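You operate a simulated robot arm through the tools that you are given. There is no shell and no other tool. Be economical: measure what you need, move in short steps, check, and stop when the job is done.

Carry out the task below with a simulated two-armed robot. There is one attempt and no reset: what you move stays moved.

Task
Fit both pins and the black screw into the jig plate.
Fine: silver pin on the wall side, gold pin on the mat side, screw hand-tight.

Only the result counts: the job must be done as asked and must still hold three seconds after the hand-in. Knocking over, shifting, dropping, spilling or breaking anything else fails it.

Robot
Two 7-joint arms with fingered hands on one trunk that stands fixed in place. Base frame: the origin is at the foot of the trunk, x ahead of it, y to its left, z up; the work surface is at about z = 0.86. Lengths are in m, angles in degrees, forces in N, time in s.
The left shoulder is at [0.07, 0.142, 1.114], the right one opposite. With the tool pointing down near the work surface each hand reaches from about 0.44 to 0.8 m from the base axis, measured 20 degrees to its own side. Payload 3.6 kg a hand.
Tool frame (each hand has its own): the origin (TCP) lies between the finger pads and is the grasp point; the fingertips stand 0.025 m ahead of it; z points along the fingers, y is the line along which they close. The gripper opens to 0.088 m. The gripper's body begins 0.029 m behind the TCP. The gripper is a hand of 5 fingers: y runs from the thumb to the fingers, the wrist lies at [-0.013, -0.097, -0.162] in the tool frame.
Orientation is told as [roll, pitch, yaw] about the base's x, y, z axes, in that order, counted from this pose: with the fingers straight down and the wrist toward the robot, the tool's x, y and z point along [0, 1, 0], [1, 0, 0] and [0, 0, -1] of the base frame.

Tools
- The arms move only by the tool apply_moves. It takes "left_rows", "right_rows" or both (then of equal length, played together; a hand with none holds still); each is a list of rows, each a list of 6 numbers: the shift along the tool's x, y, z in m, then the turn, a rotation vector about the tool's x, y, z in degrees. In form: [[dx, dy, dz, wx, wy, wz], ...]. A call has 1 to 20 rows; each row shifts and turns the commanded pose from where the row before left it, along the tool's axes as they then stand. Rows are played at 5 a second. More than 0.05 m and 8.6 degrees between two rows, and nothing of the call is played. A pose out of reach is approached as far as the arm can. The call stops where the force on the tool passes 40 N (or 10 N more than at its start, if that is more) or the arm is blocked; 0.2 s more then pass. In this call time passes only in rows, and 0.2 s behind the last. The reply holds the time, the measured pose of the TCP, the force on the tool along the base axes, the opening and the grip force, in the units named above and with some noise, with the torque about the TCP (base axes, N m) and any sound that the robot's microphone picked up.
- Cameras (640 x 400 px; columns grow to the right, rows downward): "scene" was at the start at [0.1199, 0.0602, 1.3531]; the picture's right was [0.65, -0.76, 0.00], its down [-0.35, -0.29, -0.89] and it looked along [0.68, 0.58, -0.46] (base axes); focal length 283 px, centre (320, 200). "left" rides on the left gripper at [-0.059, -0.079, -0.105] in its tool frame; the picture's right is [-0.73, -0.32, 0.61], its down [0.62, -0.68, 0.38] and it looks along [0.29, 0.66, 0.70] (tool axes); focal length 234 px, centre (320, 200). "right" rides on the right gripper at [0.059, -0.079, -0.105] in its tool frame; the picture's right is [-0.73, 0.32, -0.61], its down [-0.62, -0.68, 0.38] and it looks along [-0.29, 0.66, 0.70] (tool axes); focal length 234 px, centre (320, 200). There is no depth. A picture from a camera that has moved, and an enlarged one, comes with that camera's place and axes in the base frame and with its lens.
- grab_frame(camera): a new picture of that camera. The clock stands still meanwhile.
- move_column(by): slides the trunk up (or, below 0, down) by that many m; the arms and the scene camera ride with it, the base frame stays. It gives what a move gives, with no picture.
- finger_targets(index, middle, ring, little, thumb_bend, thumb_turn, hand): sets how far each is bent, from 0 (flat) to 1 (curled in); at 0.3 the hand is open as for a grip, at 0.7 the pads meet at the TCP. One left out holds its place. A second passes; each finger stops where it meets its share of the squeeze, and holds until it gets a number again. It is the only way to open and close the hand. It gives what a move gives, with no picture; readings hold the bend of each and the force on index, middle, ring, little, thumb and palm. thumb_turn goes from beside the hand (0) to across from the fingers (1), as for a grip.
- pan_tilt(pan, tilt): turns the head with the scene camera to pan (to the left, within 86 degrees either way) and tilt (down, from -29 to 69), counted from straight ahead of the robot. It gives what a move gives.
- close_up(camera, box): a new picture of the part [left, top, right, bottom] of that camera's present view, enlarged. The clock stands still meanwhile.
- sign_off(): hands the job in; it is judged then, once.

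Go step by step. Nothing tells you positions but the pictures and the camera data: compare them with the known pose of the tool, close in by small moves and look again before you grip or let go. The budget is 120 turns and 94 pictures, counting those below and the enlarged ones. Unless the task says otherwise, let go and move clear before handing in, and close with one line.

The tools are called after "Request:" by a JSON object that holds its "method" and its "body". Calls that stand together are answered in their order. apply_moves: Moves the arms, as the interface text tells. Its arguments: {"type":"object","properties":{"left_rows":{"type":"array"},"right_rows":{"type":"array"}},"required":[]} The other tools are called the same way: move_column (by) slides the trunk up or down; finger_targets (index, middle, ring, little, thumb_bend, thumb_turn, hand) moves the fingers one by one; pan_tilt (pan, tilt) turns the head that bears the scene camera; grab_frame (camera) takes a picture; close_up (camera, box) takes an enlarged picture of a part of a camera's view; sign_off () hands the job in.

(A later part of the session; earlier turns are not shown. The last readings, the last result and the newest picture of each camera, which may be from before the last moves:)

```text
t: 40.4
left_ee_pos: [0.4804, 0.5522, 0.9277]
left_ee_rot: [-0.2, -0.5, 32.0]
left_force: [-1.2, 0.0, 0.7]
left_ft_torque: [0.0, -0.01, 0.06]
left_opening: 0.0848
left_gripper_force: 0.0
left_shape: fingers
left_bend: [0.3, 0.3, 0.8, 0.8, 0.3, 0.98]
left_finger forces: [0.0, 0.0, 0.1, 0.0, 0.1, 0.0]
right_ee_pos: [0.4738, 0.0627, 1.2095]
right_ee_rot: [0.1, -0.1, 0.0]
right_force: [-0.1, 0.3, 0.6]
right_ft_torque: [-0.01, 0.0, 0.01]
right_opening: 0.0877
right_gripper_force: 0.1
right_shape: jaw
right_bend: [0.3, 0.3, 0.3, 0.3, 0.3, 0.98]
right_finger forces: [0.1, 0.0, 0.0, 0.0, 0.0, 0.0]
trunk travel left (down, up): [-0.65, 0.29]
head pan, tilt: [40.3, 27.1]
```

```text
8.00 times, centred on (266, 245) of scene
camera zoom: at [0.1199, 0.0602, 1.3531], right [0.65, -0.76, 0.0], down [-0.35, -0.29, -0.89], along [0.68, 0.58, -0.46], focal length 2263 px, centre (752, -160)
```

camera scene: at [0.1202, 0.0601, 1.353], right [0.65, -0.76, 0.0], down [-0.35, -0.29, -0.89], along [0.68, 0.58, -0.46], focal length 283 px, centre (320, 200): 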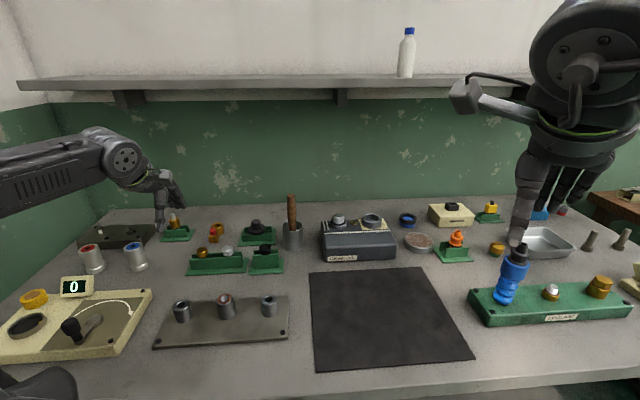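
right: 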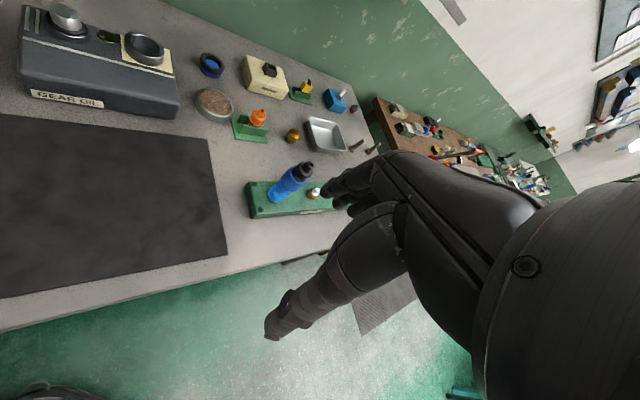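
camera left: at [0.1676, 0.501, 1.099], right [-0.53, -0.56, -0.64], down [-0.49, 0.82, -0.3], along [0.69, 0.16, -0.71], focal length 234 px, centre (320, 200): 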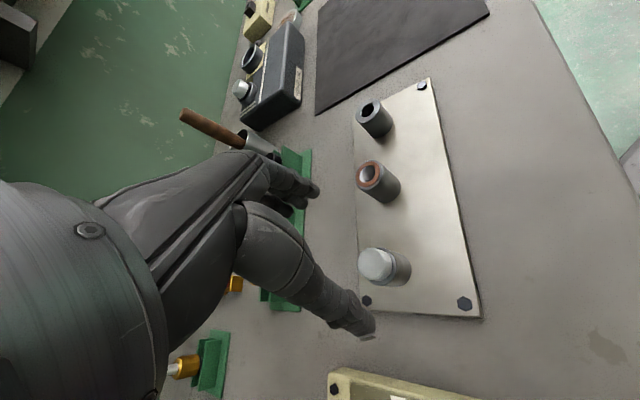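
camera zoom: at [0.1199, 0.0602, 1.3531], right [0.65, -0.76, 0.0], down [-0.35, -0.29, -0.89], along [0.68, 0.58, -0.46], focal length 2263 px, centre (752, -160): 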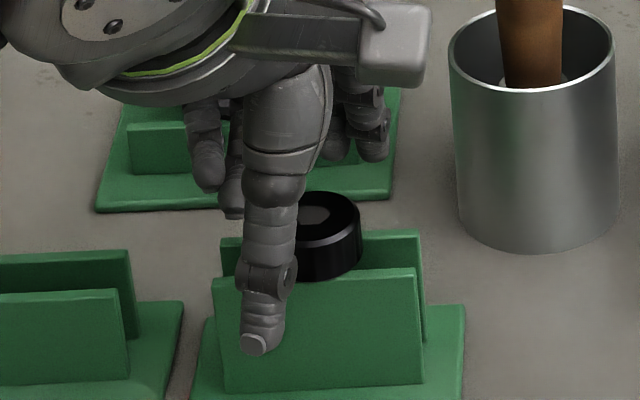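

It's aligned to within 2–3 mm. I'll make a slight correction, drop 3 mm and close index, middle and thumb.

Request:
{"method": "apply_moves", "body": {"left_rows": [[0.001, 0.0015, 0.0035, 0, 0, 0]]}}

Request:
{"method": "finger_targets", "body": {"hand": "left", "index": 0.7, "middle": 0.7, "thumb_bend": 0.7}}

Request:
{"method": "close_up", "body": {"camera": "left", "box": [240, 160, 432, 280]}}

```text
t: 40.8
left_ee_pos: [0.4812, 0.5523, 0.9241]
left_ee_rot: [-0.2, -0.5, 32.0]
left_force: [0.7, -0.2, 0.2]
left_ft_torque: [-0.01, -0.01, -0.03]
left_opening: 0.0845
left_gripper_force: 0.0
left_shape: fingers
left_bend: [0.3, 0.3, 0.8, 0.8, 0.3, 0.98]
left_finger forces: [0.0, 0.0, 0.1, 0.1, 0.0, 0.1]
right_ee_pos: [0.4735, 0.0633, 1.2081]
right_ee_rot: [0.1, 0.0, 0.0]
right_force: [-0.8, 0.0, -1.2]
right_ft_torque: [-0.01, 0.01, -0.01]
right_opening: 0.0877
right_gripper_force: 0.0
right_shape: jaw
right_bend: [0.3, 0.3, 0.3, 0.3, 0.3, 0.98]
right_finger forces: [0.0, 0.0, 0.0, 0.0, 0.0, 0.0]
trunk travel left (down, up): [-0.65, 0.29]
head pan, tilt: [40.3, 27.1]
```

```text
t: 41.8
left_ee_pos: [0.4814, 0.5524, 0.9238]
left_ee_rot: [-0.1, -0.5, 32.1]
left_force: [0.8, 0.5, 0.1]
left_ft_torque: [0.03, 0.01, 0.03]
left_opening: 0.0222
left_gripper_force: 8.8
left_shape: fingers
left_bend: [0.61, 0.64, 0.8, 0.8, 0.59, 1.0]
left_finger forces: [5.2, 4.4, 0.0, 0.0, 8.5, 0.0]
right_ee_pos: [0.4737, 0.0648, 1.209]
right_ee_rot: [0.0, 0.0, 0.0]
right_force: [-0.1, 0.1, -0.1]
right_ft_torque: [0.0, -0.02, 0.0]
right_opening: 0.0877
right_gripper_force: 0.0
right_shape: jaw
right_bend: [0.3, 0.3, 0.3, 0.3, 0.3, 0.98]
right_finger forces: [0.0, 0.0, 0.0, 0.1, 0.0, 0.0]
trunk travel left (down, up): [-0.65, 0.29]
head pan, tilt: [40.3, 27.1]
```

```text
3.33 times, centred on (336, 220) of left
camera zoom: at [0.4446, 0.462, 1.0297], right [0.12, -0.79, -0.61], down [-0.91, 0.17, -0.39], along [0.41, 0.6, -0.69], focal length 781 px, centre (267, 133)
```

zoom: 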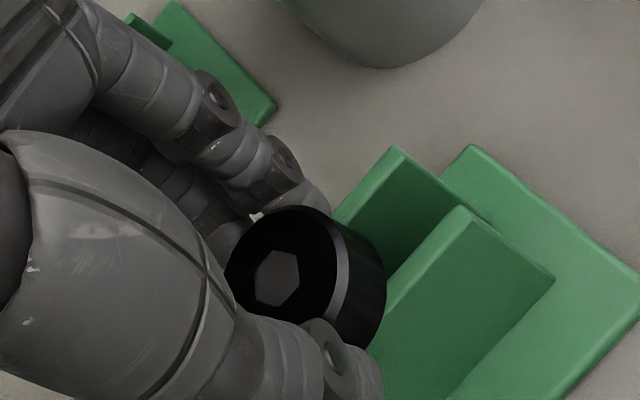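

The grip on the screw is well balanced. I'll lift and carry it over the middle bushing.

Request:
{"method": "apply_moves", "body": {"left_rows": [[0, 0, -0.005, 0, 0, 0], [0, 0, -0.015, 0, 0, 0], [0, 0, -0.03, 0, 0, 0], [0, 0, -0.04, 0, 0, 0], [0.0081, -0.0424, 0, 0, 0, 0], [0.0081, -0.0424, 0, 0, 0, 0], [0.0081, -0.0424, 0, 0, 0, 0], [0.0081, -0.0424, 0, 0, 0, 0]]}}

Request:
{"method": "close_up", "body": {"camera": "scene", "box": [184, 250, 264, 300]}}

Request:
{"method": "close_up", "body": {"camera": "left", "box": [280, 200, 424, 290]}}

```text
t: 43.5
left_ee_pos: [0.3171, 0.4878, 1.0145]
left_ee_rot: [-0.3, -0.6, 32.2]
left_force: [0.2, -0.1, -0.9]
left_ft_torque: [0.03, -0.03, -0.01]
left_opening: 0.0218
left_gripper_force: 8.9
left_shape: fingers
left_bend: [0.61, 0.65, 0.8, 0.8, 0.59, 1.0]
left_finger forces: [4.9, 4.2, 0.0, 0.0, 8.7, 0.0]
right_ee_pos: [0.4709, 0.0615, 1.2101]
right_ee_rot: [0.2, 0.0, 0.0]
right_force: [0.0, -0.8, -0.1]
right_ft_torque: [0.01, -0.02, -0.02]
right_opening: 0.0875
right_gripper_force: 0.0
right_shape: jaw
right_bend: [0.3, 0.3, 0.3, 0.3, 0.3, 0.98]
right_finger forces: [0.1, 0.1, 0.1, 0.0, 0.0, 0.0]
trunk travel left (down, up): [-0.65, 0.29]
head pan, tilt: [40.3, 27.1]
```

```text
8.00 times, centred on (224, 275) of scene
camera zoom: at [0.1177, 0.0587, 1.3533], right [0.65, -0.76, 0.0], down [-0.35, -0.29, -0.89], along [0.68, 0.58, -0.45], focal length 2263 px, centre (1088, -400)
```

zoom: 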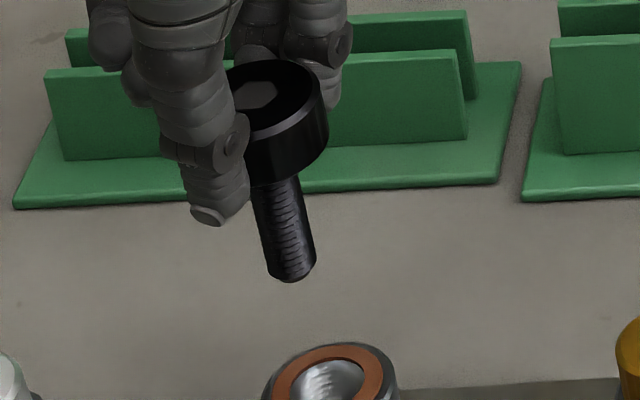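

```text
4.44 times, centred on (352, 245) of left
camera zoom: at [0.2791, 0.3969, 1.1192], right [0.12, -0.79, -0.61], down [-0.9, 0.17, -0.39], along [0.41, 0.6, -0.69], focal length 1041 px, centre (178, 0)
```

zoom: 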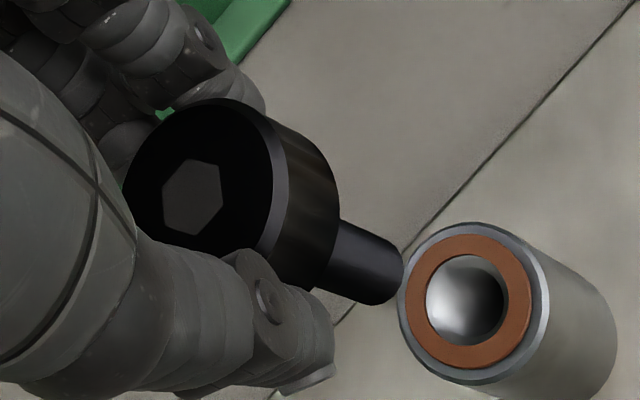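

The screw hangs vertical, with its tip near z = 0.943. The threaded bushing is about 4 mm further toward the fingers. I'll shift and lower close to the mouth.

Request:
{"method": "apply_moves", "body": {"left_rows": [[-0.0006, 0.0038, 0, 0, 0, 0], [0, 0, 0.015, 0, 0, 0], [0, 0, 0.016, 0, 0, 0]]}}

Request:
{"method": "close_up", "body": {"camera": "scene", "box": [196, 274, 252, 309]}}

Request:
{"method": "close_up", "body": {"camera": "left", "box": [280, 200, 424, 290]}}

```text
t: 44.4
left_ee_pos: [0.3227, 0.4918, 0.9824]
left_ee_rot: [-0.2, -0.5, 32.0]
left_force: [-0.3, 0.4, -0.9]
left_ft_torque: [0.01, -0.03, -0.02]
left_opening: 0.0219
left_gripper_force: 8.7
left_shape: fingers
left_bend: [0.61, 0.65, 0.8, 0.8, 0.59, 1.0]
left_finger forces: [4.9, 4.1, 0.0, 0.0, 8.6, 0.0]
right_ee_pos: [0.4744, 0.064, 1.2083]
right_ee_rot: [-0.1, 0.0, 0.0]
right_force: [0.6, 0.7, -0.3]
right_ft_torque: [0.04, 0.02, 0.0]
right_opening: 0.0876
right_gripper_force: 0.1
right_shape: jaw
right_bend: [0.3, 0.3, 0.3, 0.3, 0.3, 0.98]
right_finger forces: [0.0, 0.0, 0.1, 0.0, 0.0, 0.1]
trunk travel left (down, up): [-0.65, 0.29]
head pan, tilt: [40.3, 27.1]
```

```text
11.43 times, centred on (224, 292) of scene
camera zoom: at [0.1207, 0.061, 1.3529], right [0.65, -0.76, 0.0], down [-0.35, -0.3, -0.89], along [0.68, 0.58, -0.46], focal length 3233 px, centre (1417, -846)
```

zoom: 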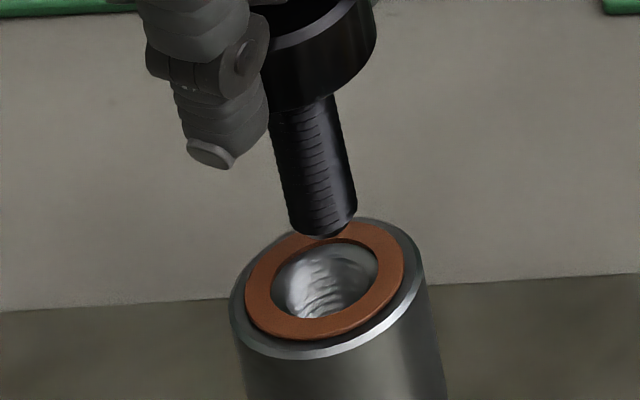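

```text
4.44 times, centred on (352, 245) of left
camera zoom: at [0.2864, 0.4011, 1.0865], right [0.12, -0.79, -0.61], down [-0.91, 0.17, -0.39], along [0.41, 0.59, -0.69], focal length 1041 px, centre (178, 0)
```

zoom: 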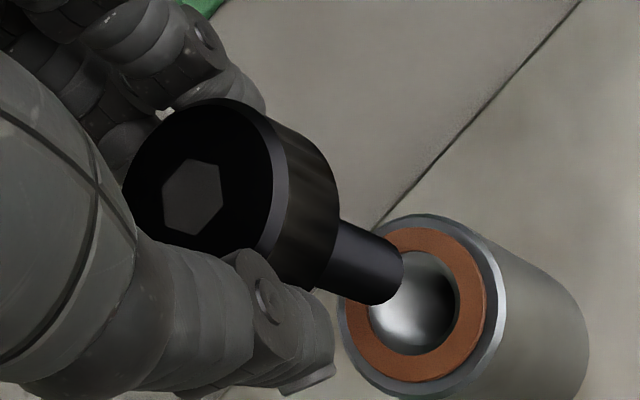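

The tip is about 14 mm above the thread mouth, needing roughly a 1.7 mm shift along tool +x. I'll apply it and lower until light contact.

Request:
{"method": "apply_moves", "body": {"left_rows": [[0.0017, 0, 0.004, 0, 0, 0], [0, 0, 0.006, 0, 0, 0], [0, 0, 0.003, 0, 0, 0], [0, 0, 0.0015, 0, 0, 0]]}}

Request:
{"method": "close_up", "body": {"camera": "scene", "box": [196, 274, 252, 309]}}

Request:
{"method": "close_up", "body": {"camera": "left", "box": [290, 210, 402, 280]}}

```text
t: 45.4
left_ee_pos: [0.3234, 0.4936, 0.967]
left_ee_rot: [-0.2, -0.5, 32.2]
left_force: [-0.2, 0.2, -1.7]
left_ft_torque: [0.0, 0.03, 0.0]
left_opening: 0.0218
left_gripper_force: 8.9
left_shape: fingers
left_bend: [0.61, 0.65, 0.8, 0.8, 0.59, 1.0]
left_finger forces: [4.9, 4.2, 0.0, 0.0, 8.5, 0.0]
right_ee_pos: [0.4731, 0.0641, 1.2092]
right_ee_rot: [0.0, 0.0, -0.1]
right_force: [-0.2, -0.3, -0.8]
right_ft_torque: [0.0, 0.02, -0.01]
right_opening: 0.0875
right_gripper_force: 0.1
right_shape: jaw
right_bend: [0.3, 0.3, 0.3, 0.3, 0.3, 0.98]
right_finger forces: [0.0, 0.0, 0.1, 0.0, 0.0, 0.1]
trunk travel left (down, up): [-0.65, 0.29]
head pan, tilt: [40.3, 27.1]
```

```text
11.43 times, centred on (224, 292) of scene
camera zoom: at [0.1201, 0.0604, 1.353], right [0.65, -0.76, 0.0], down [-0.35, -0.29, -0.89], along [0.68, 0.58, -0.46], focal length 3233 px, centre (1417, -846)
```

zoom: 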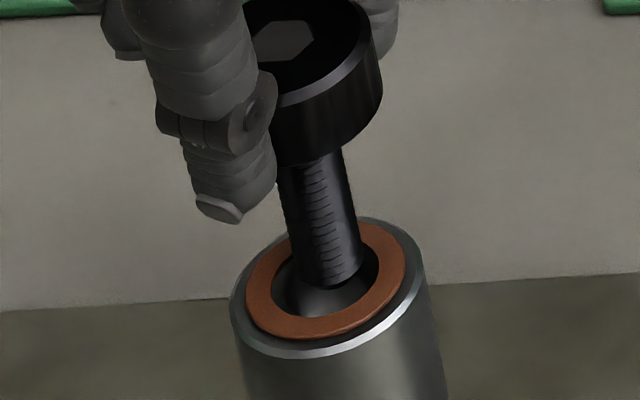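

```text
5.71 times, centred on (346, 245) of left
camera zoom: at [0.2863, 0.4027, 1.0728], right [0.12, -0.79, -0.61], down [-0.91, 0.17, -0.39], along [0.41, 0.6, -0.69], focal length 1338 px, centre (171, -57)
```

zoom: 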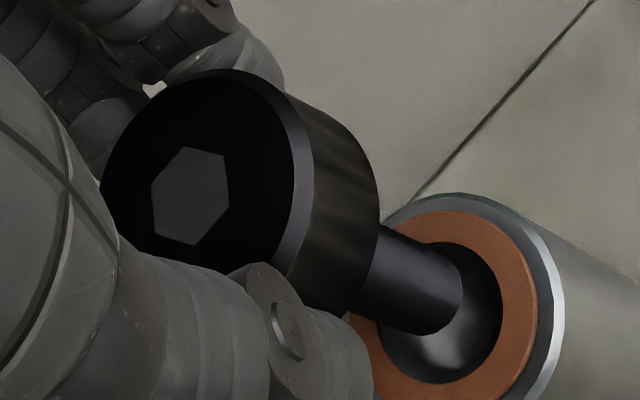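

The tip is at the conical mouth, still about 1.5 mm off. I'll shift and continue to contact.

Request:
{"method": "apply_moves", "body": {"left_rows": [[0.0015, 0, 0, 0, 0, 0], [0, 0, 0.003, 0, 0, 0], [0, 0, 0.002, 0, 0, 0], [0, 0, 0.002, 0, 0, 0]]}}

Request:
{"method": "close_up", "body": {"camera": "scene", "box": [196, 274, 252, 309]}}

```text
t: 46.4
left_ee_pos: [0.322, 0.4945, 0.9605]
left_ee_rot: [-0.1, -0.5, 32.2]
left_force: [-1.8, -0.6, -1.0]
left_ft_torque: [-0.04, 0.04, 0.01]
left_opening: 0.0218
left_gripper_force: 9.1
left_shape: fingers
left_bend: [0.62, 0.65, 0.8, 0.8, 0.58, 1.0]
left_finger forces: [4.8, 3.9, 0.1, 0.1, 9.1, 0.0]
right_ee_pos: [0.4743, 0.0624, 1.2099]
right_ee_rot: [0.0, -0.1, 0.1]
right_force: [0.3, -0.4, -0.6]
right_ft_torque: [-0.01, -0.03, 0.02]
right_opening: 0.0875
right_gripper_force: 0.1
right_shape: jaw
right_bend: [0.3, 0.3, 0.3, 0.3, 0.3, 0.98]
right_finger forces: [0.0, 0.1, 0.1, 0.0, 0.0, 0.0]
trunk travel left (down, up): [-0.65, 0.29]
head pan, tilt: [40.3, 27.1]
```

```text
11.43 times, centred on (224, 292) of scene
camera zoom: at [0.1198, 0.0601, 1.3531], right [0.65, -0.76, 0.0], down [-0.35, -0.29, -0.89], along [0.68, 0.58, -0.46], focal length 3233 px, centre (1417, -846)
```

zoom: 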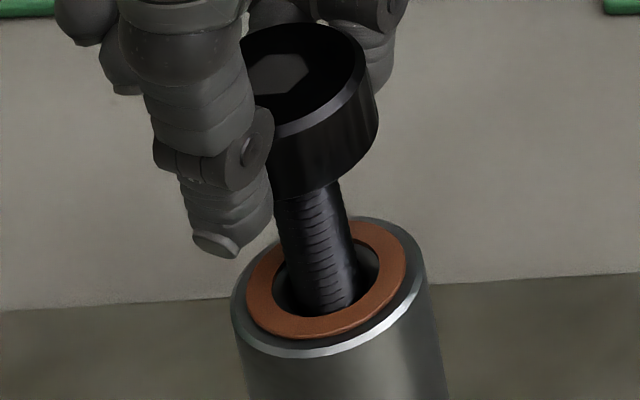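

The tip is entering the cone with a slight side force, so I'll yield 1 mm in that direction and continue down.

Request:
{"method": "apply_moves", "body": {"left_rows": [[0, -0.0012, 0, 0, 0, 0], [0, 0, 0.0015, 0, 0, 0], [0, 0, 0.0015, 0, 0, 0]]}}

```text
t: 47.1
left_ee_pos: [0.321, 0.494, 0.9571]
left_ee_rot: [-0.2, -0.5, 32.1]
left_force: [0.2, -0.5, -1.3]
left_ft_torque: [-0.03, -0.02, -0.01]
left_opening: 0.0219
left_gripper_force: 8.7
left_shape: fingers
left_bend: [0.62, 0.65, 0.8, 0.8, 0.59, 1.0]
left_finger forces: [4.9, 4.2, 0.0, 0.0, 8.6, 0.0]
right_ee_pos: [0.474, 0.0627, 1.2086]
right_ee_rot: [0.0, 0.0, 0.1]
right_force: [-0.1, -0.4, 0.0]
right_ft_torque: [-0.02, 0.02, 0.02]
right_opening: 0.0876
right_gripper_force: 0.0
right_shape: jaw
right_bend: [0.3, 0.3, 0.3, 0.3, 0.3, 0.98]
right_finger forces: [0.0, 0.1, 0.0, 0.0, 0.0, 0.0]
trunk travel left (down, up): [-0.65, 0.29]
head pan, tilt: [40.3, 27.1]
```

The side force is gone. I'll lower slowly until the axial force rises.

Request:
{"method": "apply_moves", "body": {"left_rows": [[0, 0, 0.0015, 0, 0, 0], [0, 0, 0.0015, 0, 0, 0], [0, 0, 0.001, 0, 0, 0]]}}

Request:
{"method": "close_up", "body": {"camera": "scene", "box": [196, 274, 252, 309]}}

```text
t: 48.0
left_ee_pos: [0.321, 0.4938, 0.9532]
left_ee_rot: [-0.2, -0.5, 32.0]
left_force: [0.3, -0.1, -1.8]
left_ft_torque: [-0.02, -0.01, -0.01]
left_opening: 0.0218
left_gripper_force: 8.8
left_shape: fingers
left_bend: [0.62, 0.65, 0.8, 0.8, 0.59, 1.0]
left_finger forces: [5.0, 4.3, 0.0, 0.1, 8.6, 0.0]
right_ee_pos: [0.4742, 0.0623, 1.2086]
right_ee_rot: [0.0, 0.0, 0.0]
right_force: [0.0, -0.8, -0.1]
right_ft_torque: [-0.01, 0.02, 0.0]
right_opening: 0.0877
right_gripper_force: 0.1
right_shape: jaw
right_bend: [0.3, 0.3, 0.3, 0.3, 0.3, 0.98]
right_finger forces: [0.0, 0.0, 0.0, 0.0, 0.0, 0.0]
trunk travel left (down, up): [-0.65, 0.29]
head pan, tilt: [40.3, 27.1]
```

```text
11.43 times, centred on (224, 292) of scene
camera zoom: at [0.12, 0.0604, 1.353], right [0.65, -0.76, 0.0], down [-0.35, -0.29, -0.89], along [0.68, 0.58, -0.46], focal length 3233 px, centre (1417, -846)
```

zoom: 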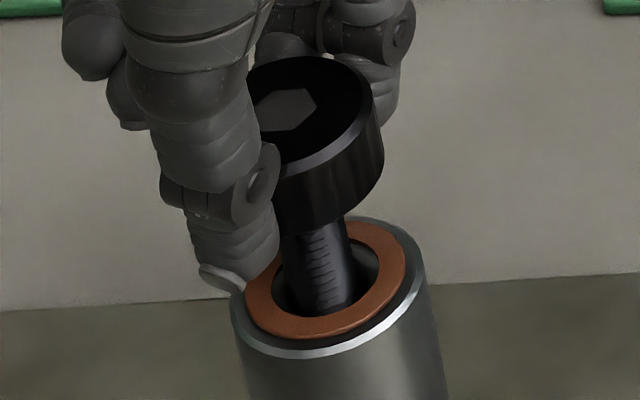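

It's still free and roughly 18 mm of shank remains. I'll keep lowering until it meets the thread.

Request:
{"method": "apply_moves", "body": {"left_rows": [[0, 0, 0.002, 0, 0, 0], [0, 0, 0.0015, 0, 0, 0], [0, 0, 0.0015, 0, 0, 0], [0, 0, 0.001, 0, 0, 0]]}}

```text
t: 49.0
left_ee_pos: [0.3212, 0.4942, 0.9469]
left_ee_rot: [-0.2, -0.4, 32.0]
left_force: [0.2, 0.6, -0.8]
left_ft_torque: [0.01, -0.02, 0.01]
left_opening: 0.0218
left_gripper_force: 8.9
left_shape: fingers
left_bend: [0.62, 0.65, 0.8, 0.8, 0.59, 1.0]
left_finger forces: [5.1, 4.1, 0.0, 0.1, 8.5, 0.1]
right_ee_pos: [0.473, 0.0626, 1.2089]
right_ee_rot: [-0.1, -0.1, 0.0]
right_force: [-0.4, 0.1, -0.1]
right_ft_torque: [0.0, 0.0, 0.03]
right_opening: 0.0877
right_gripper_force: 0.1
right_shape: jaw
right_bend: [0.3, 0.3, 0.3, 0.3, 0.3, 0.98]
right_finger forces: [0.1, 0.1, 0.0, 0.0, 0.0, 0.1]
trunk travel left (down, up): [-0.65, 0.29]
head pan, tilt: [40.3, 27.1]
```

There's still no contact at TCP z = 0.947, so I'll continue.

Request:
{"method": "apply_moves", "body": {"left_rows": [[0, 0, 0.0015, 0, 0, 0], [0, 0, 0.0015, 0, 0, 0], [0, 0, 0.001, 0, 0, 0], [0, 0, 0.001, 0, 0, 0]]}}

Request:
{"method": "close_up", "body": {"camera": "scene", "box": [196, 274, 252, 309]}}

```text
t: 50.0
left_ee_pos: [0.3211, 0.4939, 0.9422]
left_ee_rot: [-0.2, -0.5, 32.1]
left_force: [0.4, -1.0, -0.4]
left_ft_torque: [0.02, -0.02, 0.0]
left_opening: 0.0219
left_gripper_force: 9.1
left_shape: fingers
left_bend: [0.62, 0.65, 0.8, 0.8, 0.59, 1.0]
left_finger forces: [5.0, 4.2, 0.0, 0.0, 8.6, 0.0]
right_ee_pos: [0.4732, 0.0627, 1.2095]
right_ee_rot: [0.0, -0.1, 0.0]
right_force: [-0.4, 1.3, -0.1]
right_ft_torque: [0.01, 0.01, 0.03]
right_opening: 0.0878
right_gripper_force: 0.1
right_shape: jaw
right_bend: [0.3, 0.3, 0.3, 0.3, 0.3, 0.98]
right_finger forces: [0.0, 0.0, 0.0, 0.0, 0.0, 0.0]
trunk travel left (down, up): [-0.65, 0.29]
head pan, tilt: [40.3, 27.1]
```

```text
11.43 times, centred on (224, 292) of scene
camera zoom: at [0.12, 0.0604, 1.353], right [0.65, -0.76, 0.0], down [-0.35, -0.29, -0.89], along [0.68, 0.58, -0.46], focal length 3233 px, centre (1417, -846)
```

zoom: 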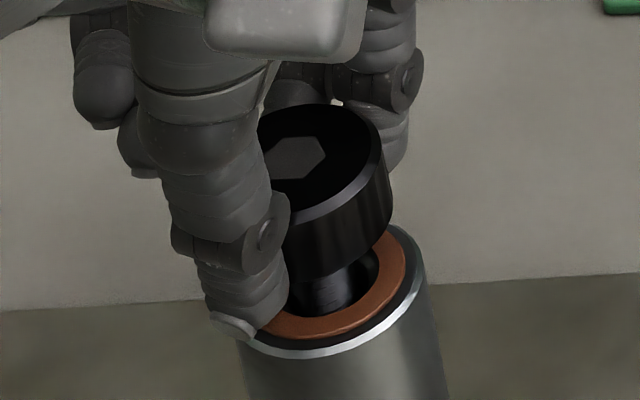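

About 10 mm of gap remains, and the fingertips sit about 2 mm above the head's underside, so there's clearance. I'll continue down to thread contact.

Request:
{"method": "apply_moves", "body": {"left_rows": [[0, 0, 0.001, 0, 0, 0], [0, 0, 0.001, 0, 0, 0], [0, 0, 0.001, 0, 0, 0]]}}

```text
t: 50.8
left_ee_pos: [0.3214, 0.4932, 0.9384]
left_ee_rot: [-0.2, -0.5, 32.1]
left_force: [0.2, 0.5, -0.9]
left_ft_torque: [-0.03, -0.01, -0.01]
left_opening: 0.0218
left_gripper_force: 8.5
left_shape: fingers
left_bend: [0.62, 0.65, 0.8, 0.8, 0.59, 1.0]
left_finger forces: [5.0, 4.1, 0.0, 0.0, 8.6, 0.0]
right_ee_pos: [0.4731, 0.0633, 1.2085]
right_ee_rot: [0.0, 0.1, 0.0]
right_force: [-0.3, 0.3, -0.2]
right_ft_torque: [0.0, 0.03, 0.03]
right_opening: 0.0876
right_gripper_force: 0.0
right_shape: jaw
right_bend: [0.3, 0.3, 0.3, 0.3, 0.3, 0.98]
right_finger forces: [0.0, 0.0, 0.0, 0.0, 0.1, 0.0]
trunk travel left (down, up): [-0.65, 0.29]
head pan, tilt: [40.3, 27.1]
```

Request:
{"method": "apply_moves", "body": {"left_rows": [[0, 0, 0.001, 0, 0, 0], [0, 0, 0.001, 0, 0, 0], [0, 0, 0.001, 0, 0, 0]]}}

```text
t: 51.5
left_ee_pos: [0.3218, 0.493, 0.9369]
left_ee_rot: [-0.2, -0.6, 32.0]
left_force: [0.2, 0.2, -1.0]
left_ft_torque: [0.03, 0.01, 0.04]
left_opening: 0.0218
left_gripper_force: 8.8
left_shape: fingers
left_bend: [0.62, 0.65, 0.8, 0.8, 0.59, 1.0]
left_finger forces: [5.0, 4.2, 0.0, 0.0, 8.6, 0.0]
right_ee_pos: [0.4734, 0.0629, 1.2089]
right_ee_rot: [0.0, 0.0, 0.0]
right_force: [-1.0, -0.1, 0.8]
right_ft_torque: [0.0, 0.02, 0.0]
right_opening: 0.0879
right_gripper_force: 0.1
right_shape: jaw
right_bend: [0.3, 0.3, 0.3, 0.3, 0.3, 0.98]
right_finger forces: [0.1, 0.1, 0.1, 0.1, 0.0, 0.0]
trunk travel left (down, up): [-0.65, 0.29]
head pan, tilt: [40.3, 27.1]
```

There's still no contact at z = 0.937, so I'll keep going gently.

Request:
{"method": "apply_moves", "body": {"left_rows": [[0, 0, 0.001, 0, 0, 0], [0, 0, 0.001, 0, 0, 0], [0, 0, 0.001, 0, 0, 0]]}}

Request:
{"method": "close_up", "body": {"camera": "scene", "box": [196, 274, 252, 309]}}

```text
t: 52.4
left_ee_pos: [0.3214, 0.4922, 0.9352]
left_ee_rot: [-0.1, -0.6, 32.0]
left_force: [1.3, -2.3, 6.1]
left_ft_torque: [-0.1, 0.03, 0.01]
left_opening: 0.022
left_gripper_force: 9.2
left_shape: fingers
left_bend: [0.62, 0.66, 0.8, 0.8, 0.59, 1.0]
left_finger forces: [5.6, 3.8, 0.1, 0.0, 9.4, 0.0]
right_ee_pos: [0.4726, 0.0627, 1.2102]
right_ee_rot: [0.2, 0.0, 0.0]
right_force: [-0.6, 0.0, -0.9]
right_ft_torque: [0.01, -0.02, -0.02]
right_opening: 0.0879
right_gripper_force: 0.1
right_shape: jaw
right_bend: [0.3, 0.3, 0.3, 0.3, 0.3, 0.98]
right_finger forces: [0.0, 0.0, 0.0, 0.0, 0.0, 0.1]
trunk travel left (down, up): [-0.65, 0.29]
head pan, tilt: [40.3, 27.1]
```

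```text
11.43 times, centred on (224, 292) of scene
camera zoom: at [0.1194, 0.0585, 1.3533], right [0.65, -0.76, 0.0], down [-0.35, -0.29, -0.89], along [0.68, 0.58, -0.45], focal length 3233 px, centre (1417, -846)
```

zoom: 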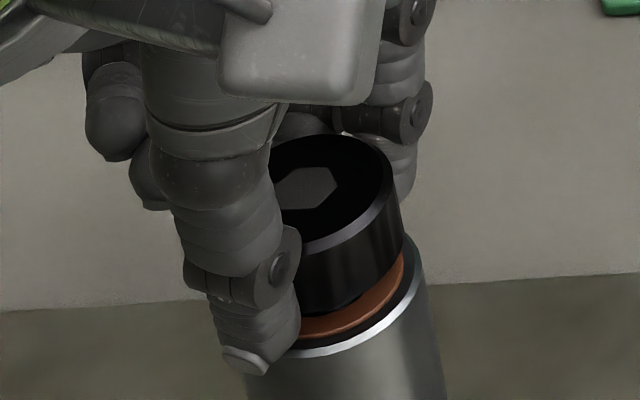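

Axial contact came at z ≈ 0.935, with about 4–5 mm of head gap left. That's the thread start, so I'll turn clockwise (+wz) and watch the forces.

Request:
{"method": "apply_moves", "body": {"left_rows": [[0, -0.0002, 0.0001, 0, 0, 8], [0, -0.0002, 0.0001, 0, 0, 8], [0, -0.0002, 0.0001, 0, 0, 8], [0, -0.0002, 0.0001, 0, 0, 8], [0, -0.0002, 0.0001, 0, 0, 8], [0, -0.0002, 0.0001, 0, 0, 8]]}}

```text
t: 53.8
left_ee_pos: [0.3211, 0.4935, 0.9331]
left_ee_rot: [0.3, -0.4, -16.1]
left_force: [1.9, -0.1, 7.8]
left_ft_torque: [-0.01, -0.08, 0.01]
left_opening: 0.0224
left_gripper_force: 10.6
left_shape: fingers
left_bend: [0.59, 0.65, 0.8, 0.8, 0.61, 1.0]
left_finger forces: [7.5, 6.1, 0.0, 0.0, 7.9, 0.0]
right_ee_pos: [0.4744, 0.0616, 1.2085]
right_ee_rot: [0.0, 0.0, 0.1]
right_force: [0.2, -0.5, 0.2]
right_ft_torque: [-0.01, -0.03, 0.02]
right_opening: 0.0877
right_gripper_force: 0.0
right_shape: jaw
right_bend: [0.3, 0.3, 0.3, 0.3, 0.3, 0.98]
right_finger forces: [0.0, 0.1, 0.0, 0.0, 0.0, 0.1]
trunk travel left (down, up): [-0.65, 0.29]
head pan, tilt: [40.3, 27.1]
```

The turn went smoothly with a steady axial load. I'll continue clockwise and then look.

Request:
{"method": "apply_moves", "body": {"left_rows": [[0, -0.0002, 0.0001, 0, 0, 8], [0, -0.0002, 0.0001, 0, 0, 8], [0, -0.0002, 0.0001, 0, 0, 8], [0, -0.0002, 0.0001, 0, 0, 8], [0, -0.0002, 0.0001, 0, 0, 8], [0, -0.0002, 0.0001, 0, 0, 8], [0, -0.0002, 0.0001, 0, 0, 8]]}}

Request:
{"method": "close_up", "body": {"camera": "scene", "box": [196, 274, 252, 309]}}

```text
t: 55.4
left_ee_pos: [0.3219, 0.4916, 0.9342]
left_ee_rot: [0.4, 0.1, -72.1]
left_force: [11.0, -7.3, 8.5]
left_ft_torque: [-0.24, -0.31, 0.08]
left_opening: 0.0224
left_gripper_force: 14.8
left_shape: fingers
left_bend: [0.57, 0.63, 0.8, 0.8, 0.62, 1.0]
left_finger forces: [9.0, 16.7, 0.0, 0.0, 5.4, 0.1]
right_ee_pos: [0.4752, 0.0592, 1.2081]
right_ee_rot: [0.1, 0.1, 0.0]
right_force: [0.3, -0.6, 0.2]
right_ft_torque: [-0.01, 0.0, 0.0]
right_opening: 0.0878
right_gripper_force: 0.1
right_shape: jaw
right_bend: [0.3, 0.3, 0.3, 0.3, 0.3, 0.98]
right_finger forces: [0.0, 0.0, 0.1, 0.0, 0.2, 0.0]
trunk travel left (down, up): [-0.65, 0.29]
head pan, tilt: [40.3, 27.1]
```

```text
11.43 times, centred on (224, 292) of scene
camera zoom: at [0.1217, 0.0571, 1.3531], right [0.65, -0.76, 0.0], down [-0.35, -0.29, -0.89], along [0.68, 0.58, -0.45], focal length 3233 px, centre (1417, -846)
```

zoom: 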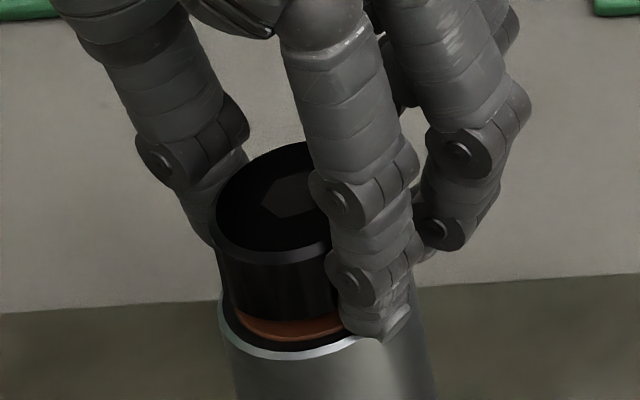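

The axial load is steady, but side force has built up because the hand isn't turning exactly about the screw axis. I'll shift the hand to relieve it.

Request:
{"method": "apply_moves", "body": {"left_rows": [[0.0005, 0.0008, 0, 0, 0, 0], [0.0005, 0.0008, 0, 0, 0, 0]]}}

```text
t: 56.0
left_ee_pos: [0.3208, 0.4925, 0.9342]
left_ee_rot: [0.4, 0.1, -72.0]
left_force: [8.4, -4.4, 9.0]
left_ft_torque: [-0.18, -0.26, 0.07]
left_opening: 0.0225
left_gripper_force: 15.5
left_shape: fingers
left_bend: [0.58, 0.63, 0.8, 0.8, 0.62, 1.0]
left_finger forces: [7.8, 15.9, 0.0, 0.1, 6.7, 0.1]
right_ee_pos: [0.474, 0.0612, 1.209]
right_ee_rot: [0.2, 0.1, 0.0]
right_force: [0.2, 0.0, 0.2]
right_ft_torque: [0.01, 0.01, -0.01]
right_opening: 0.0878
right_gripper_force: 0.0
right_shape: jaw
right_bend: [0.3, 0.3, 0.3, 0.3, 0.3, 0.98]
right_finger forces: [0.0, 0.0, 0.0, 0.0, 0.0, 0.0]
trunk travel left (down, up): [-0.65, 0.29]
head pan, tilt: [40.3, 27.1]
```

The side force dropped a little. I'll release and back the hand off to see how far the screw has gone and to re-centre for the next turn.

Request:
{"method": "finger_targets", "body": {"hand": "left", "index": 0.3, "middle": 0.3, "thumb_bend": 0.3}}

Request:
{"method": "apply_moves", "body": {"left_rows": [[0, 0, -0.02, 0, 0, 0], [0, 0, -0.01, 0, 0, -8], [0, 0, 0, 0, 0, -8], [0, 0, 0, 0, 0, -8], [0, 0, 0, 0, 0, -8], [0, 0, 0, 0, 0, -8], [0, 0, 0, 0, 0, -8], [0, 0, 0, 0, 0, -8], [0, 0, 0, 0, 0, -8], [0, 0, 0, 0, 0, -8], [0, 0, 0, 0, 0, -8], [0, 0, 0, 0, 0, -8], [0, 0, 0, 0, 0, -8], [0, 0, 0, 0, 0, -8], [0, 0, 0, 0, 0, -8], [0, 0, 0, 0, 0, -8]]}}

Request:
{"method": "close_up", "body": {"camera": "scene", "box": [196, 274, 252, 309]}}

Request:
{"method": "close_up", "body": {"camera": "left", "box": [240, 160, 432, 280]}}

```text
t: 57.0
left_ee_pos: [0.3203, 0.4921, 0.9324]
left_ee_rot: [0.5, -0.1, -72.0]
left_force: [0.2, 0.4, 0.2]
left_ft_torque: [0.02, -0.01, 0.0]
left_opening: 0.0844
left_gripper_force: 0.1
left_shape: fingers
left_bend: [0.3, 0.3, 0.8, 0.8, 0.3, 0.98]
left_finger forces: [0.0, 0.1, 0.1, 0.0, 0.0, 0.0]
right_ee_pos: [0.4733, 0.0628, 1.2091]
right_ee_rot: [0.0, 0.0, 0.0]
right_force: [0.5, 0.1, -0.3]
right_ft_torque: [0.01, -0.03, 0.03]
right_opening: 0.0876
right_gripper_force: 0.0
right_shape: jaw
right_bend: [0.3, 0.3, 0.3, 0.3, 0.3, 0.98]
right_finger forces: [0.1, 0.0, 0.0, 0.0, 0.0, 0.0]
trunk travel left (down, up): [-0.65, 0.29]
head pan, tilt: [40.3, 27.1]
```

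```text
t: 60.4
left_ee_pos: [0.3209, 0.4942, 0.9622]
left_ee_rot: [-0.4, -0.4, 48.2]
left_force: [-0.8, 0.3, -0.7]
left_ft_torque: [-0.01, 0.0, 0.0]
left_opening: 0.0843
left_gripper_force: 0.1
left_shape: fingers
left_bend: [0.3, 0.3, 0.8, 0.8, 0.3, 0.98]
left_finger forces: [0.0, 0.0, 0.0, 0.0, 0.1, 0.0]
right_ee_pos: [0.4737, 0.0634, 1.2089]
right_ee_rot: [0.0, 0.0, 0.0]
right_force: [1.0, 0.2, 0.4]
right_ft_torque: [-0.01, 0.01, 0.02]
right_opening: 0.088
right_gripper_force: 0.1
right_shape: jaw
right_bend: [0.3, 0.3, 0.3, 0.3, 0.3, 0.98]
right_finger forces: [0.0, 0.1, 0.1, 0.0, 0.0, 0.1]
trunk travel left (down, up): [-0.65, 0.29]
head pan, tilt: [40.3, 27.1]
```

```text
11.43 times, centred on (224, 292) of scene
camera zoom: at [0.1201, 0.0605, 1.353], right [0.65, -0.76, 0.0], down [-0.35, -0.29, -0.89], along [0.68, 0.58, -0.46], focal length 3233 px, centre (1417, -846)
```

zoom: 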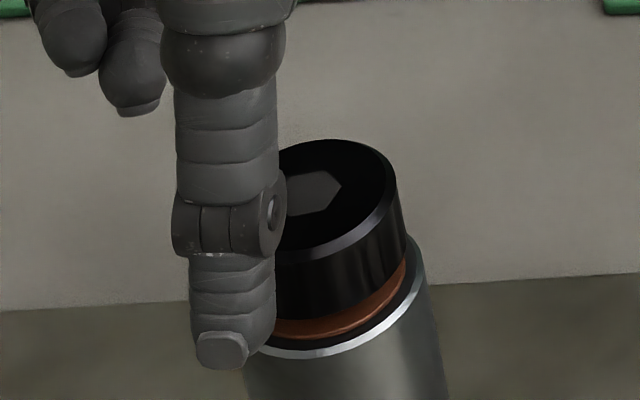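

```text
3.33 times, centred on (336, 220) of left
camera zoom: at [0.3107, 0.3959, 1.0678], right [0.33, -0.72, -0.61], down [-0.92, -0.09, -0.39], along [0.23, 0.68, -0.69], focal length 781 px, centre (267, 133)
```

zoom: 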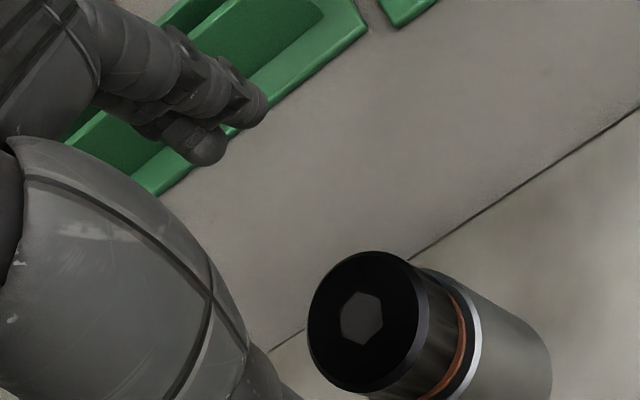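

The screw stands straight with about 3 mm of gap left. I'll re-centre, come back down at yaw 48° and re-grip.

Request:
{"method": "apply_moves", "body": {"left_rows": [[0, -0.002, 0.015, 0, 0, 0], [0, 0, 0.013, 0, 0, 0]]}}

Request:
{"method": "finger_targets", "body": {"hand": "left", "index": 0.7, "middle": 0.7, "thumb_bend": 0.7}}

```text
t: 61.0
left_ee_pos: [0.3206, 0.4931, 0.9345]
left_ee_rot: [-0.3, -0.4, 48.1]
left_force: [0.7, 0.1, -0.3]
left_ft_torque: [-0.02, 0.01, 0.0]
left_opening: 0.0845
left_gripper_force: 0.1
left_shape: fingers
left_bend: [0.3, 0.3, 0.8, 0.8, 0.3, 0.98]
left_finger forces: [0.0, 0.0, 0.0, 0.0, 0.0, 0.0]
right_ee_pos: [0.4738, 0.0628, 1.2105]
right_ee_rot: [-0.1, 0.0, 0.0]
right_force: [0.5, -0.4, -0.3]
right_ft_torque: [-0.03, -0.01, 0.01]
right_opening: 0.0878
right_gripper_force: 0.1
right_shape: jaw
right_bend: [0.3, 0.3, 0.3, 0.3, 0.3, 0.98]
right_finger forces: [0.0, 0.0, 0.1, 0.1, 0.1, 0.0]
trunk travel left (down, up): [-0.65, 0.29]
head pan, tilt: [40.3, 27.1]
```

```text
t: 62.0
left_ee_pos: [0.32, 0.4918, 0.9357]
left_ee_rot: [-0.3, -0.4, 48.0]
left_force: [0.7, 1.0, 0.1]
left_ft_torque: [0.05, 0.0, 0.03]
left_opening: 0.0223
left_gripper_force: 8.9
left_shape: fingers
left_bend: [0.61, 0.65, 0.8, 0.8, 0.59, 1.0]
left_finger forces: [5.4, 3.7, 0.0, 0.0, 8.2, 0.1]
right_ee_pos: [0.4727, 0.0632, 1.21]
right_ee_rot: [0.1, -0.1, 0.0]
right_force: [-0.7, 1.1, -0.6]
right_ft_torque: [-0.01, 0.0, -0.01]
right_opening: 0.0879
right_gripper_force: 0.0
right_shape: jaw
right_bend: [0.3, 0.3, 0.3, 0.3, 0.3, 0.98]
right_finger forces: [0.1, 0.0, 0.0, 0.0, 0.0, 0.1]
trunk travel left (down, up): [-0.65, 0.29]
head pan, tilt: [40.3, 27.1]
```

The grip is balanced with no side load. Last time's side force implies the axis lies on the other side of the TCP, so I'll reverse the small compensation while turning.

Request:
{"method": "apply_moves", "body": {"left_rows": [[-0.0001, 0.0002, 0.0002, 0, 0, 8], [-0.0001, 0.0002, 0.0002, 0, 0, 8], [-0.0001, 0.0002, 0.0001, 0, 0, 8], [-0.0001, 0.0002, 0.0001, 0, 0, 8], [-0.0001, 0.0002, 0.0001, 0, 0, 8], [-0.0001, 0.0002, 0.0001, 0, 0, 8], [-0.0001, 0.0002, 0.0001, 0, 0, 8], [-0.0001, 0.0002, 0.0001, 0, 0, 8]]}}

```text
t: 63.8
left_ee_pos: [0.3224, 0.4915, 0.9336]
left_ee_rot: [0.2, -0.4, -16.0]
left_force: [2.8, -0.4, 2.4]
left_ft_torque: [-0.04, -0.06, 0.05]
left_opening: 0.0222
left_gripper_force: 9.3
left_shape: fingers
left_bend: [0.61, 0.65, 0.8, 0.8, 0.6, 1.0]
left_finger forces: [6.1, 4.4, 0.0, 0.0, 7.9, 0.1]
right_ee_pos: [0.4744, 0.0616, 1.208]
right_ee_rot: [0.0, 0.0, 0.1]
right_force: [0.2, -0.2, 0.3]
right_ft_torque: [0.01, 0.0, 0.02]
right_opening: 0.0877
right_gripper_force: 0.1
right_shape: jaw
right_bend: [0.3, 0.3, 0.3, 0.3, 0.3, 0.98]
right_finger forces: [0.0, 0.1, 0.1, 0.0, 0.1, 0.0]
trunk travel left (down, up): [-0.65, 0.29]
head pan, tilt: [40.3, 27.1]
```

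Forces stay low and some thread torque shows. I'll continue turning.

Request:
{"method": "apply_moves", "body": {"left_rows": [[-0.0001, 0.0003, 0.0001, 0, 0, 8], [-0.0001, 0.0003, 0.0001, 0, 0, 8], [-0.0001, 0.0003, 0.0001, 0, 0, 8], [-0.0001, 0.0003, 0.0001, 0, 0, 8], [-0.0001, 0.0003, 0.0001, 0, 0, 8], [-0.0001, 0.0003, 0.0001, 0, 0, 8], [-0.0001, 0.0003, 0.0001, 0, 0, 8], [-0.0001, 0.0003, 0.0001, 0, 0, 8]]}}

Request:
{"method": "close_up", "body": {"camera": "scene", "box": [196, 274, 252, 309]}}

```text
t: 65.5
left_ee_pos: [0.3224, 0.4877, 0.9332]
left_ee_rot: [0.5, 0.1, -80.1]
left_force: [1.2, -3.2, 0.8]
left_ft_torque: [-0.08, -0.06, 0.03]
left_opening: 0.0221
left_gripper_force: 10.3
left_shape: fingers
left_bend: [0.6, 0.65, 0.8, 0.8, 0.6, 1.0]
left_finger forces: [6.9, 6.7, 0.0, 0.0, 7.2, 0.1]
right_ee_pos: [0.473, 0.0613, 1.209]
right_ee_rot: [0.2, 0.0, -0.1]
right_force: [-0.2, 1.0, 0.6]
right_ft_torque: [0.02, 0.04, -0.01]
right_opening: 0.0875
right_gripper_force: 0.1
right_shape: jaw
right_bend: [0.3, 0.3, 0.3, 0.3, 0.3, 0.98]
right_finger forces: [0.0, 0.1, 0.0, 0.0, 0.0, 0.0]
trunk travel left (down, up): [-0.65, 0.29]
head pan, tilt: [40.3, 27.1]
```

```text
11.43 times, centred on (224, 292) of scene
camera zoom: at [0.1202, 0.059, 1.3531], right [0.65, -0.76, 0.0], down [-0.35, -0.29, -0.89], along [0.68, 0.58, -0.45], focal length 3233 px, centre (1417, -846)
```

zoom: 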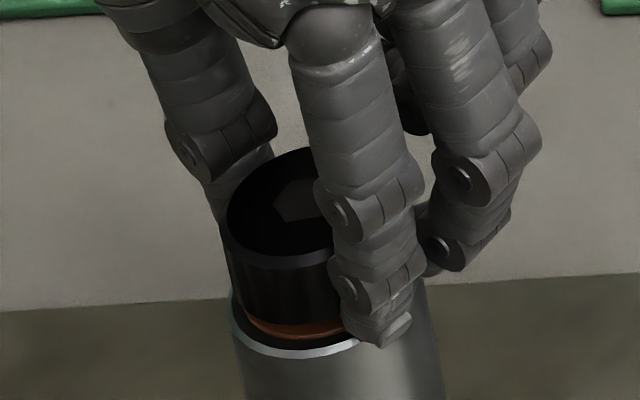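

The forces are small and the head is sinking. I'll see whether the wrist allows a bit more turn.

Request:
{"method": "apply_moves", "body": {"left_rows": [[-0.0001, 0.0003, 0.0001, 0, 0, 8], [-0.0001, 0.0003, 0.0001, 0, 0, 8], [-0.0001, 0.0003, 0.0001, 0, 0, 8], [-0.0001, 0.0003, 0.0001, 0, 0, 8]]}}

```text
t: 66.5
left_ee_pos: [0.3212, 0.4875, 0.9337]
left_ee_rot: [0.5, 0.3, -112.2]
left_force: [-0.6, -3.4, 1.9]
left_ft_torque: [-0.13, -0.03, 0.05]
left_opening: 0.0221
left_gripper_force: 11.0
left_shape: fingers
left_bend: [0.6, 0.65, 0.8, 0.8, 0.6, 1.0]
left_finger forces: [6.7, 8.8, 0.0, 0.1, 7.2, 0.0]
right_ee_pos: [0.4731, 0.0611, 1.2088]
right_ee_rot: [0.2, 0.0, 0.0]
right_force: [-0.4, 0.0, 0.0]
right_ft_torque: [0.01, 0.01, -0.03]
right_opening: 0.0877
right_gripper_force: 0.2
right_shape: jaw
right_bend: [0.3, 0.3, 0.3, 0.3, 0.3, 0.98]
right_finger forces: [0.0, 0.0, 0.0, 0.1, 0.0, 0.1]
trunk travel left (down, up): [-0.65, 0.29]
head pan, tilt: [40.3, 27.1]
```

The wrist goes to −112° without trouble and the load stays low. I'll release, ratchet back and re-grip for another turn.

Request:
{"method": "finger_targets", "body": {"hand": "left", "index": 0.3, "middle": 0.3, "thumb_bend": 0.3}}

Request:
{"method": "apply_moves", "body": {"left_rows": [[0, 0, -0.03, 0, 0, 0], [0, 0, 0, 0, 0, -8], [0, 0, 0, 0, 0, -8], [0, 0, 0, 0, 0, -8], [0, 0, 0, 0, 0, -8], [0, 0, 0, 0, 0, -8], [0, 0, 0, 0, 0, -8], [0, 0, 0, 0, 0, -8], [0, 0, 0, 0, 0, -8], [0, 0, 0, 0, 0, -8], [0, 0, 0, 0, 0, -8], [0, 0, 0, 0, 0, -8], [0, 0, 0, 0, 0, -8], [0, 0, 0, 0, 0, -8], [0, 0, 0, 0, 0, -8], [0, 0, 0, 0, 0, -8], [0, 0, 0, 0, 0, -8], [0, 0, 0, 0, 0, -8], [0, 0, 0, 0, 0, -8], [0, 0, 0, 0, 0, -8]]}}

Request:
{"method": "apply_moves", "body": {"left_rows": [[0.004, 0.0025, 0, 0, 0, 0], [0, 0, 0, 0, 0, -8], [0, 0, 0.015, 0, 0, 0], [0, 0, 0.0155, 0, 0, 0]]}}

Request:
{"method": "close_up", "body": {"camera": "scene", "box": [196, 274, 252, 309]}}

Request:
{"method": "finger_targets", "body": {"hand": "left", "index": 0.7, "middle": 0.7, "thumb_bend": 0.7}}

```text
t: 67.5
left_ee_pos: [0.3216, 0.4879, 0.9313]
left_ee_rot: [0.5, 0.3, -112.1]
left_force: [0.7, 0.4, 0.1]
left_ft_torque: [-0.05, 0.0, 0.01]
left_opening: 0.0843
left_gripper_force: 0.0
left_shape: fingers
left_bend: [0.3, 0.3, 0.8, 0.8, 0.3, 0.98]
left_finger forces: [0.0, 0.0, 0.0, 0.0, 0.1, 0.1]
right_ee_pos: [0.4737, 0.0636, 1.2098]
right_ee_rot: [0.0, 0.0, 0.0]
right_force: [0.6, 1.1, 0.1]
right_ft_torque: [0.0, 0.0, -0.05]
right_opening: 0.0879
right_gripper_force: 0.0
right_shape: jaw
right_bend: [0.3, 0.3, 0.3, 0.3, 0.3, 0.98]
right_finger forces: [0.1, 0.1, 0.0, 0.0, 0.0, 0.1]
trunk travel left (down, up): [-0.65, 0.29]
head pan, tilt: [40.3, 27.1]
```

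```text
t: 71.8
left_ee_pos: [0.3213, 0.4879, 0.9613]
left_ee_rot: [-0.2, -0.5, 40.2]
left_force: [1.2, -0.1, 0.2]
left_ft_torque: [0.02, 0.02, 0.01]
left_opening: 0.0844
left_gripper_force: 0.0
left_shape: fingers
left_bend: [0.3, 0.3, 0.8, 0.8, 0.3, 0.98]
left_finger forces: [0.0, 0.0, 0.0, 0.0, 0.2, 0.0]
right_ee_pos: [0.474, 0.0632, 1.2095]
right_ee_rot: [0.0, -0.1, 0.1]
right_force: [-0.2, 0.0, -0.3]
right_ft_torque: [0.01, 0.03, 0.01]
right_opening: 0.0876
right_gripper_force: 0.0
right_shape: jaw
right_bend: [0.3, 0.3, 0.3, 0.3, 0.3, 0.98]
right_finger forces: [0.0, 0.0, 0.0, 0.1, 0.0, 0.0]
trunk travel left (down, up): [-0.65, 0.29]
head pan, tilt: [40.3, 27.1]
```

```text
t: 72.8
left_ee_pos: [0.3216, 0.4924, 0.9313]
left_ee_rot: [-0.4, -0.4, 48.1]
left_force: [0.6, -0.8, -0.1]
left_ft_torque: [0.0, 0.05, -0.02]
left_opening: 0.0846
left_gripper_force: 0.1
left_shape: fingers
left_bend: [0.3, 0.3, 0.8, 0.8, 0.3, 0.98]
left_finger forces: [0.1, 0.0, 0.0, 0.0, 0.0, 0.1]
right_ee_pos: [0.4737, 0.0638, 1.2097]
right_ee_rot: [0.0, 0.1, 0.0]
right_force: [1.1, -0.7, 0.2]
right_ft_torque: [-0.01, -0.03, 0.01]
right_opening: 0.0878
right_gripper_force: 0.0
right_shape: jaw
right_bend: [0.3, 0.3, 0.3, 0.3, 0.3, 0.98]
right_finger forces: [0.0, 0.1, 0.0, 0.0, 0.0, 0.0]
trunk travel left (down, up): [-0.65, 0.29]
head pan, tilt: [40.3, 27.1]
```

```text
11.43 times, centred on (224, 292) of scene
camera zoom: at [0.12, 0.0609, 1.353], right [0.65, -0.76, 0.0], down [-0.35, -0.3, -0.89], along [0.68, 0.58, -0.46], focal length 3233 px, centre (1417, -846)
```

zoom: 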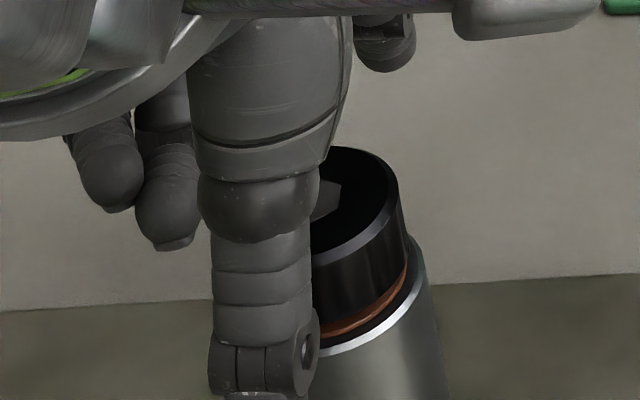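

```text
t: 73.8
left_ee_pos: [0.3204, 0.4928, 0.9326]
left_ee_rot: [-0.3, -0.4, 48.1]
left_force: [0.3, -0.3, 0.2]
left_ft_torque: [0.04, -0.04, 0.0]
left_opening: 0.0225
left_gripper_force: 8.6
left_shape: fingers
left_bend: [0.62, 0.65, 0.8, 0.8, 0.58, 1.0]
left_finger forces: [4.6, 3.8, 0.0, 0.0, 9.0, 0.0]
right_ee_pos: [0.4736, 0.0619, 1.2092]
right_ee_rot: [0.0, 0.0, 0.0]
right_force: [-0.3, -0.3, 0.5]
right_ft_torque: [-0.02, 0.0, -0.01]
right_opening: 0.0877
right_gripper_force: 0.2
right_shape: jaw
right_bend: [0.3, 0.3, 0.3, 0.3, 0.3, 0.98]
right_finger forces: [0.0, 0.0, 0.0, 0.0, 0.1, 0.1]
trunk travel left (down, up): [-0.65, 0.29]
head pan, tilt: [40.3, 27.1]
```

The head has sunk about 2 mm and little gap is left. I'll do the next turn while watching torque.

Request:
{"method": "apply_moves", "body": {"left_rows": [[-0.0001, 0.0002, 0.0001, 0, 0, 8], [-0.0001, 0.0002, 0.0001, 0, 0, 8], [-0.0001, 0.0002, 0.0001, 0, 0, 8], [-0.0001, 0.0002, 0.0001, 0, 0, 8], [-0.0001, 0.0002, 0.0001, 0, 0, 8], [-0.0001, 0.0002, 0.0001, 0, 0, 8], [-0.0001, 0.0002, 0.0001, 0, 0, 8], [-0.0001, 0.0002, 0.0001, 0, 0, 8], [-0.0001, 0.0003, 0.0001, 0, 0, 8], [-0.0001, 0.0003, 0.0001, 0, 0, 8]]}}

```text
t: 76.0
left_ee_pos: [0.3235, 0.4917, 0.9303]
left_ee_rot: [0.3, -0.3, -32.1]
left_force: [0.2, -0.6, 1.4]
left_ft_torque: [-0.04, -0.02, 0.04]
left_opening: 0.0219
left_gripper_force: 9.6
left_shape: fingers
left_bend: [0.61, 0.66, 0.8, 0.8, 0.6, 1.0]
left_finger forces: [6.0, 5.5, 0.0, 0.1, 8.2, 0.0]
right_ee_pos: [0.4738, 0.0614, 1.2083]
right_ee_rot: [0.1, 0.1, 0.0]
right_force: [-0.7, -0.3, -0.4]
right_ft_torque: [0.0, 0.01, 0.01]
right_opening: 0.0879
right_gripper_force: 0.2
right_shape: jaw
right_bend: [0.3, 0.3, 0.3, 0.3, 0.3, 0.98]
right_finger forces: [0.1, 0.0, 0.0, 0.0, 0.0, 0.0]
trunk travel left (down, up): [-0.65, 0.29]
head pan, tilt: [40.3, 27.1]
```

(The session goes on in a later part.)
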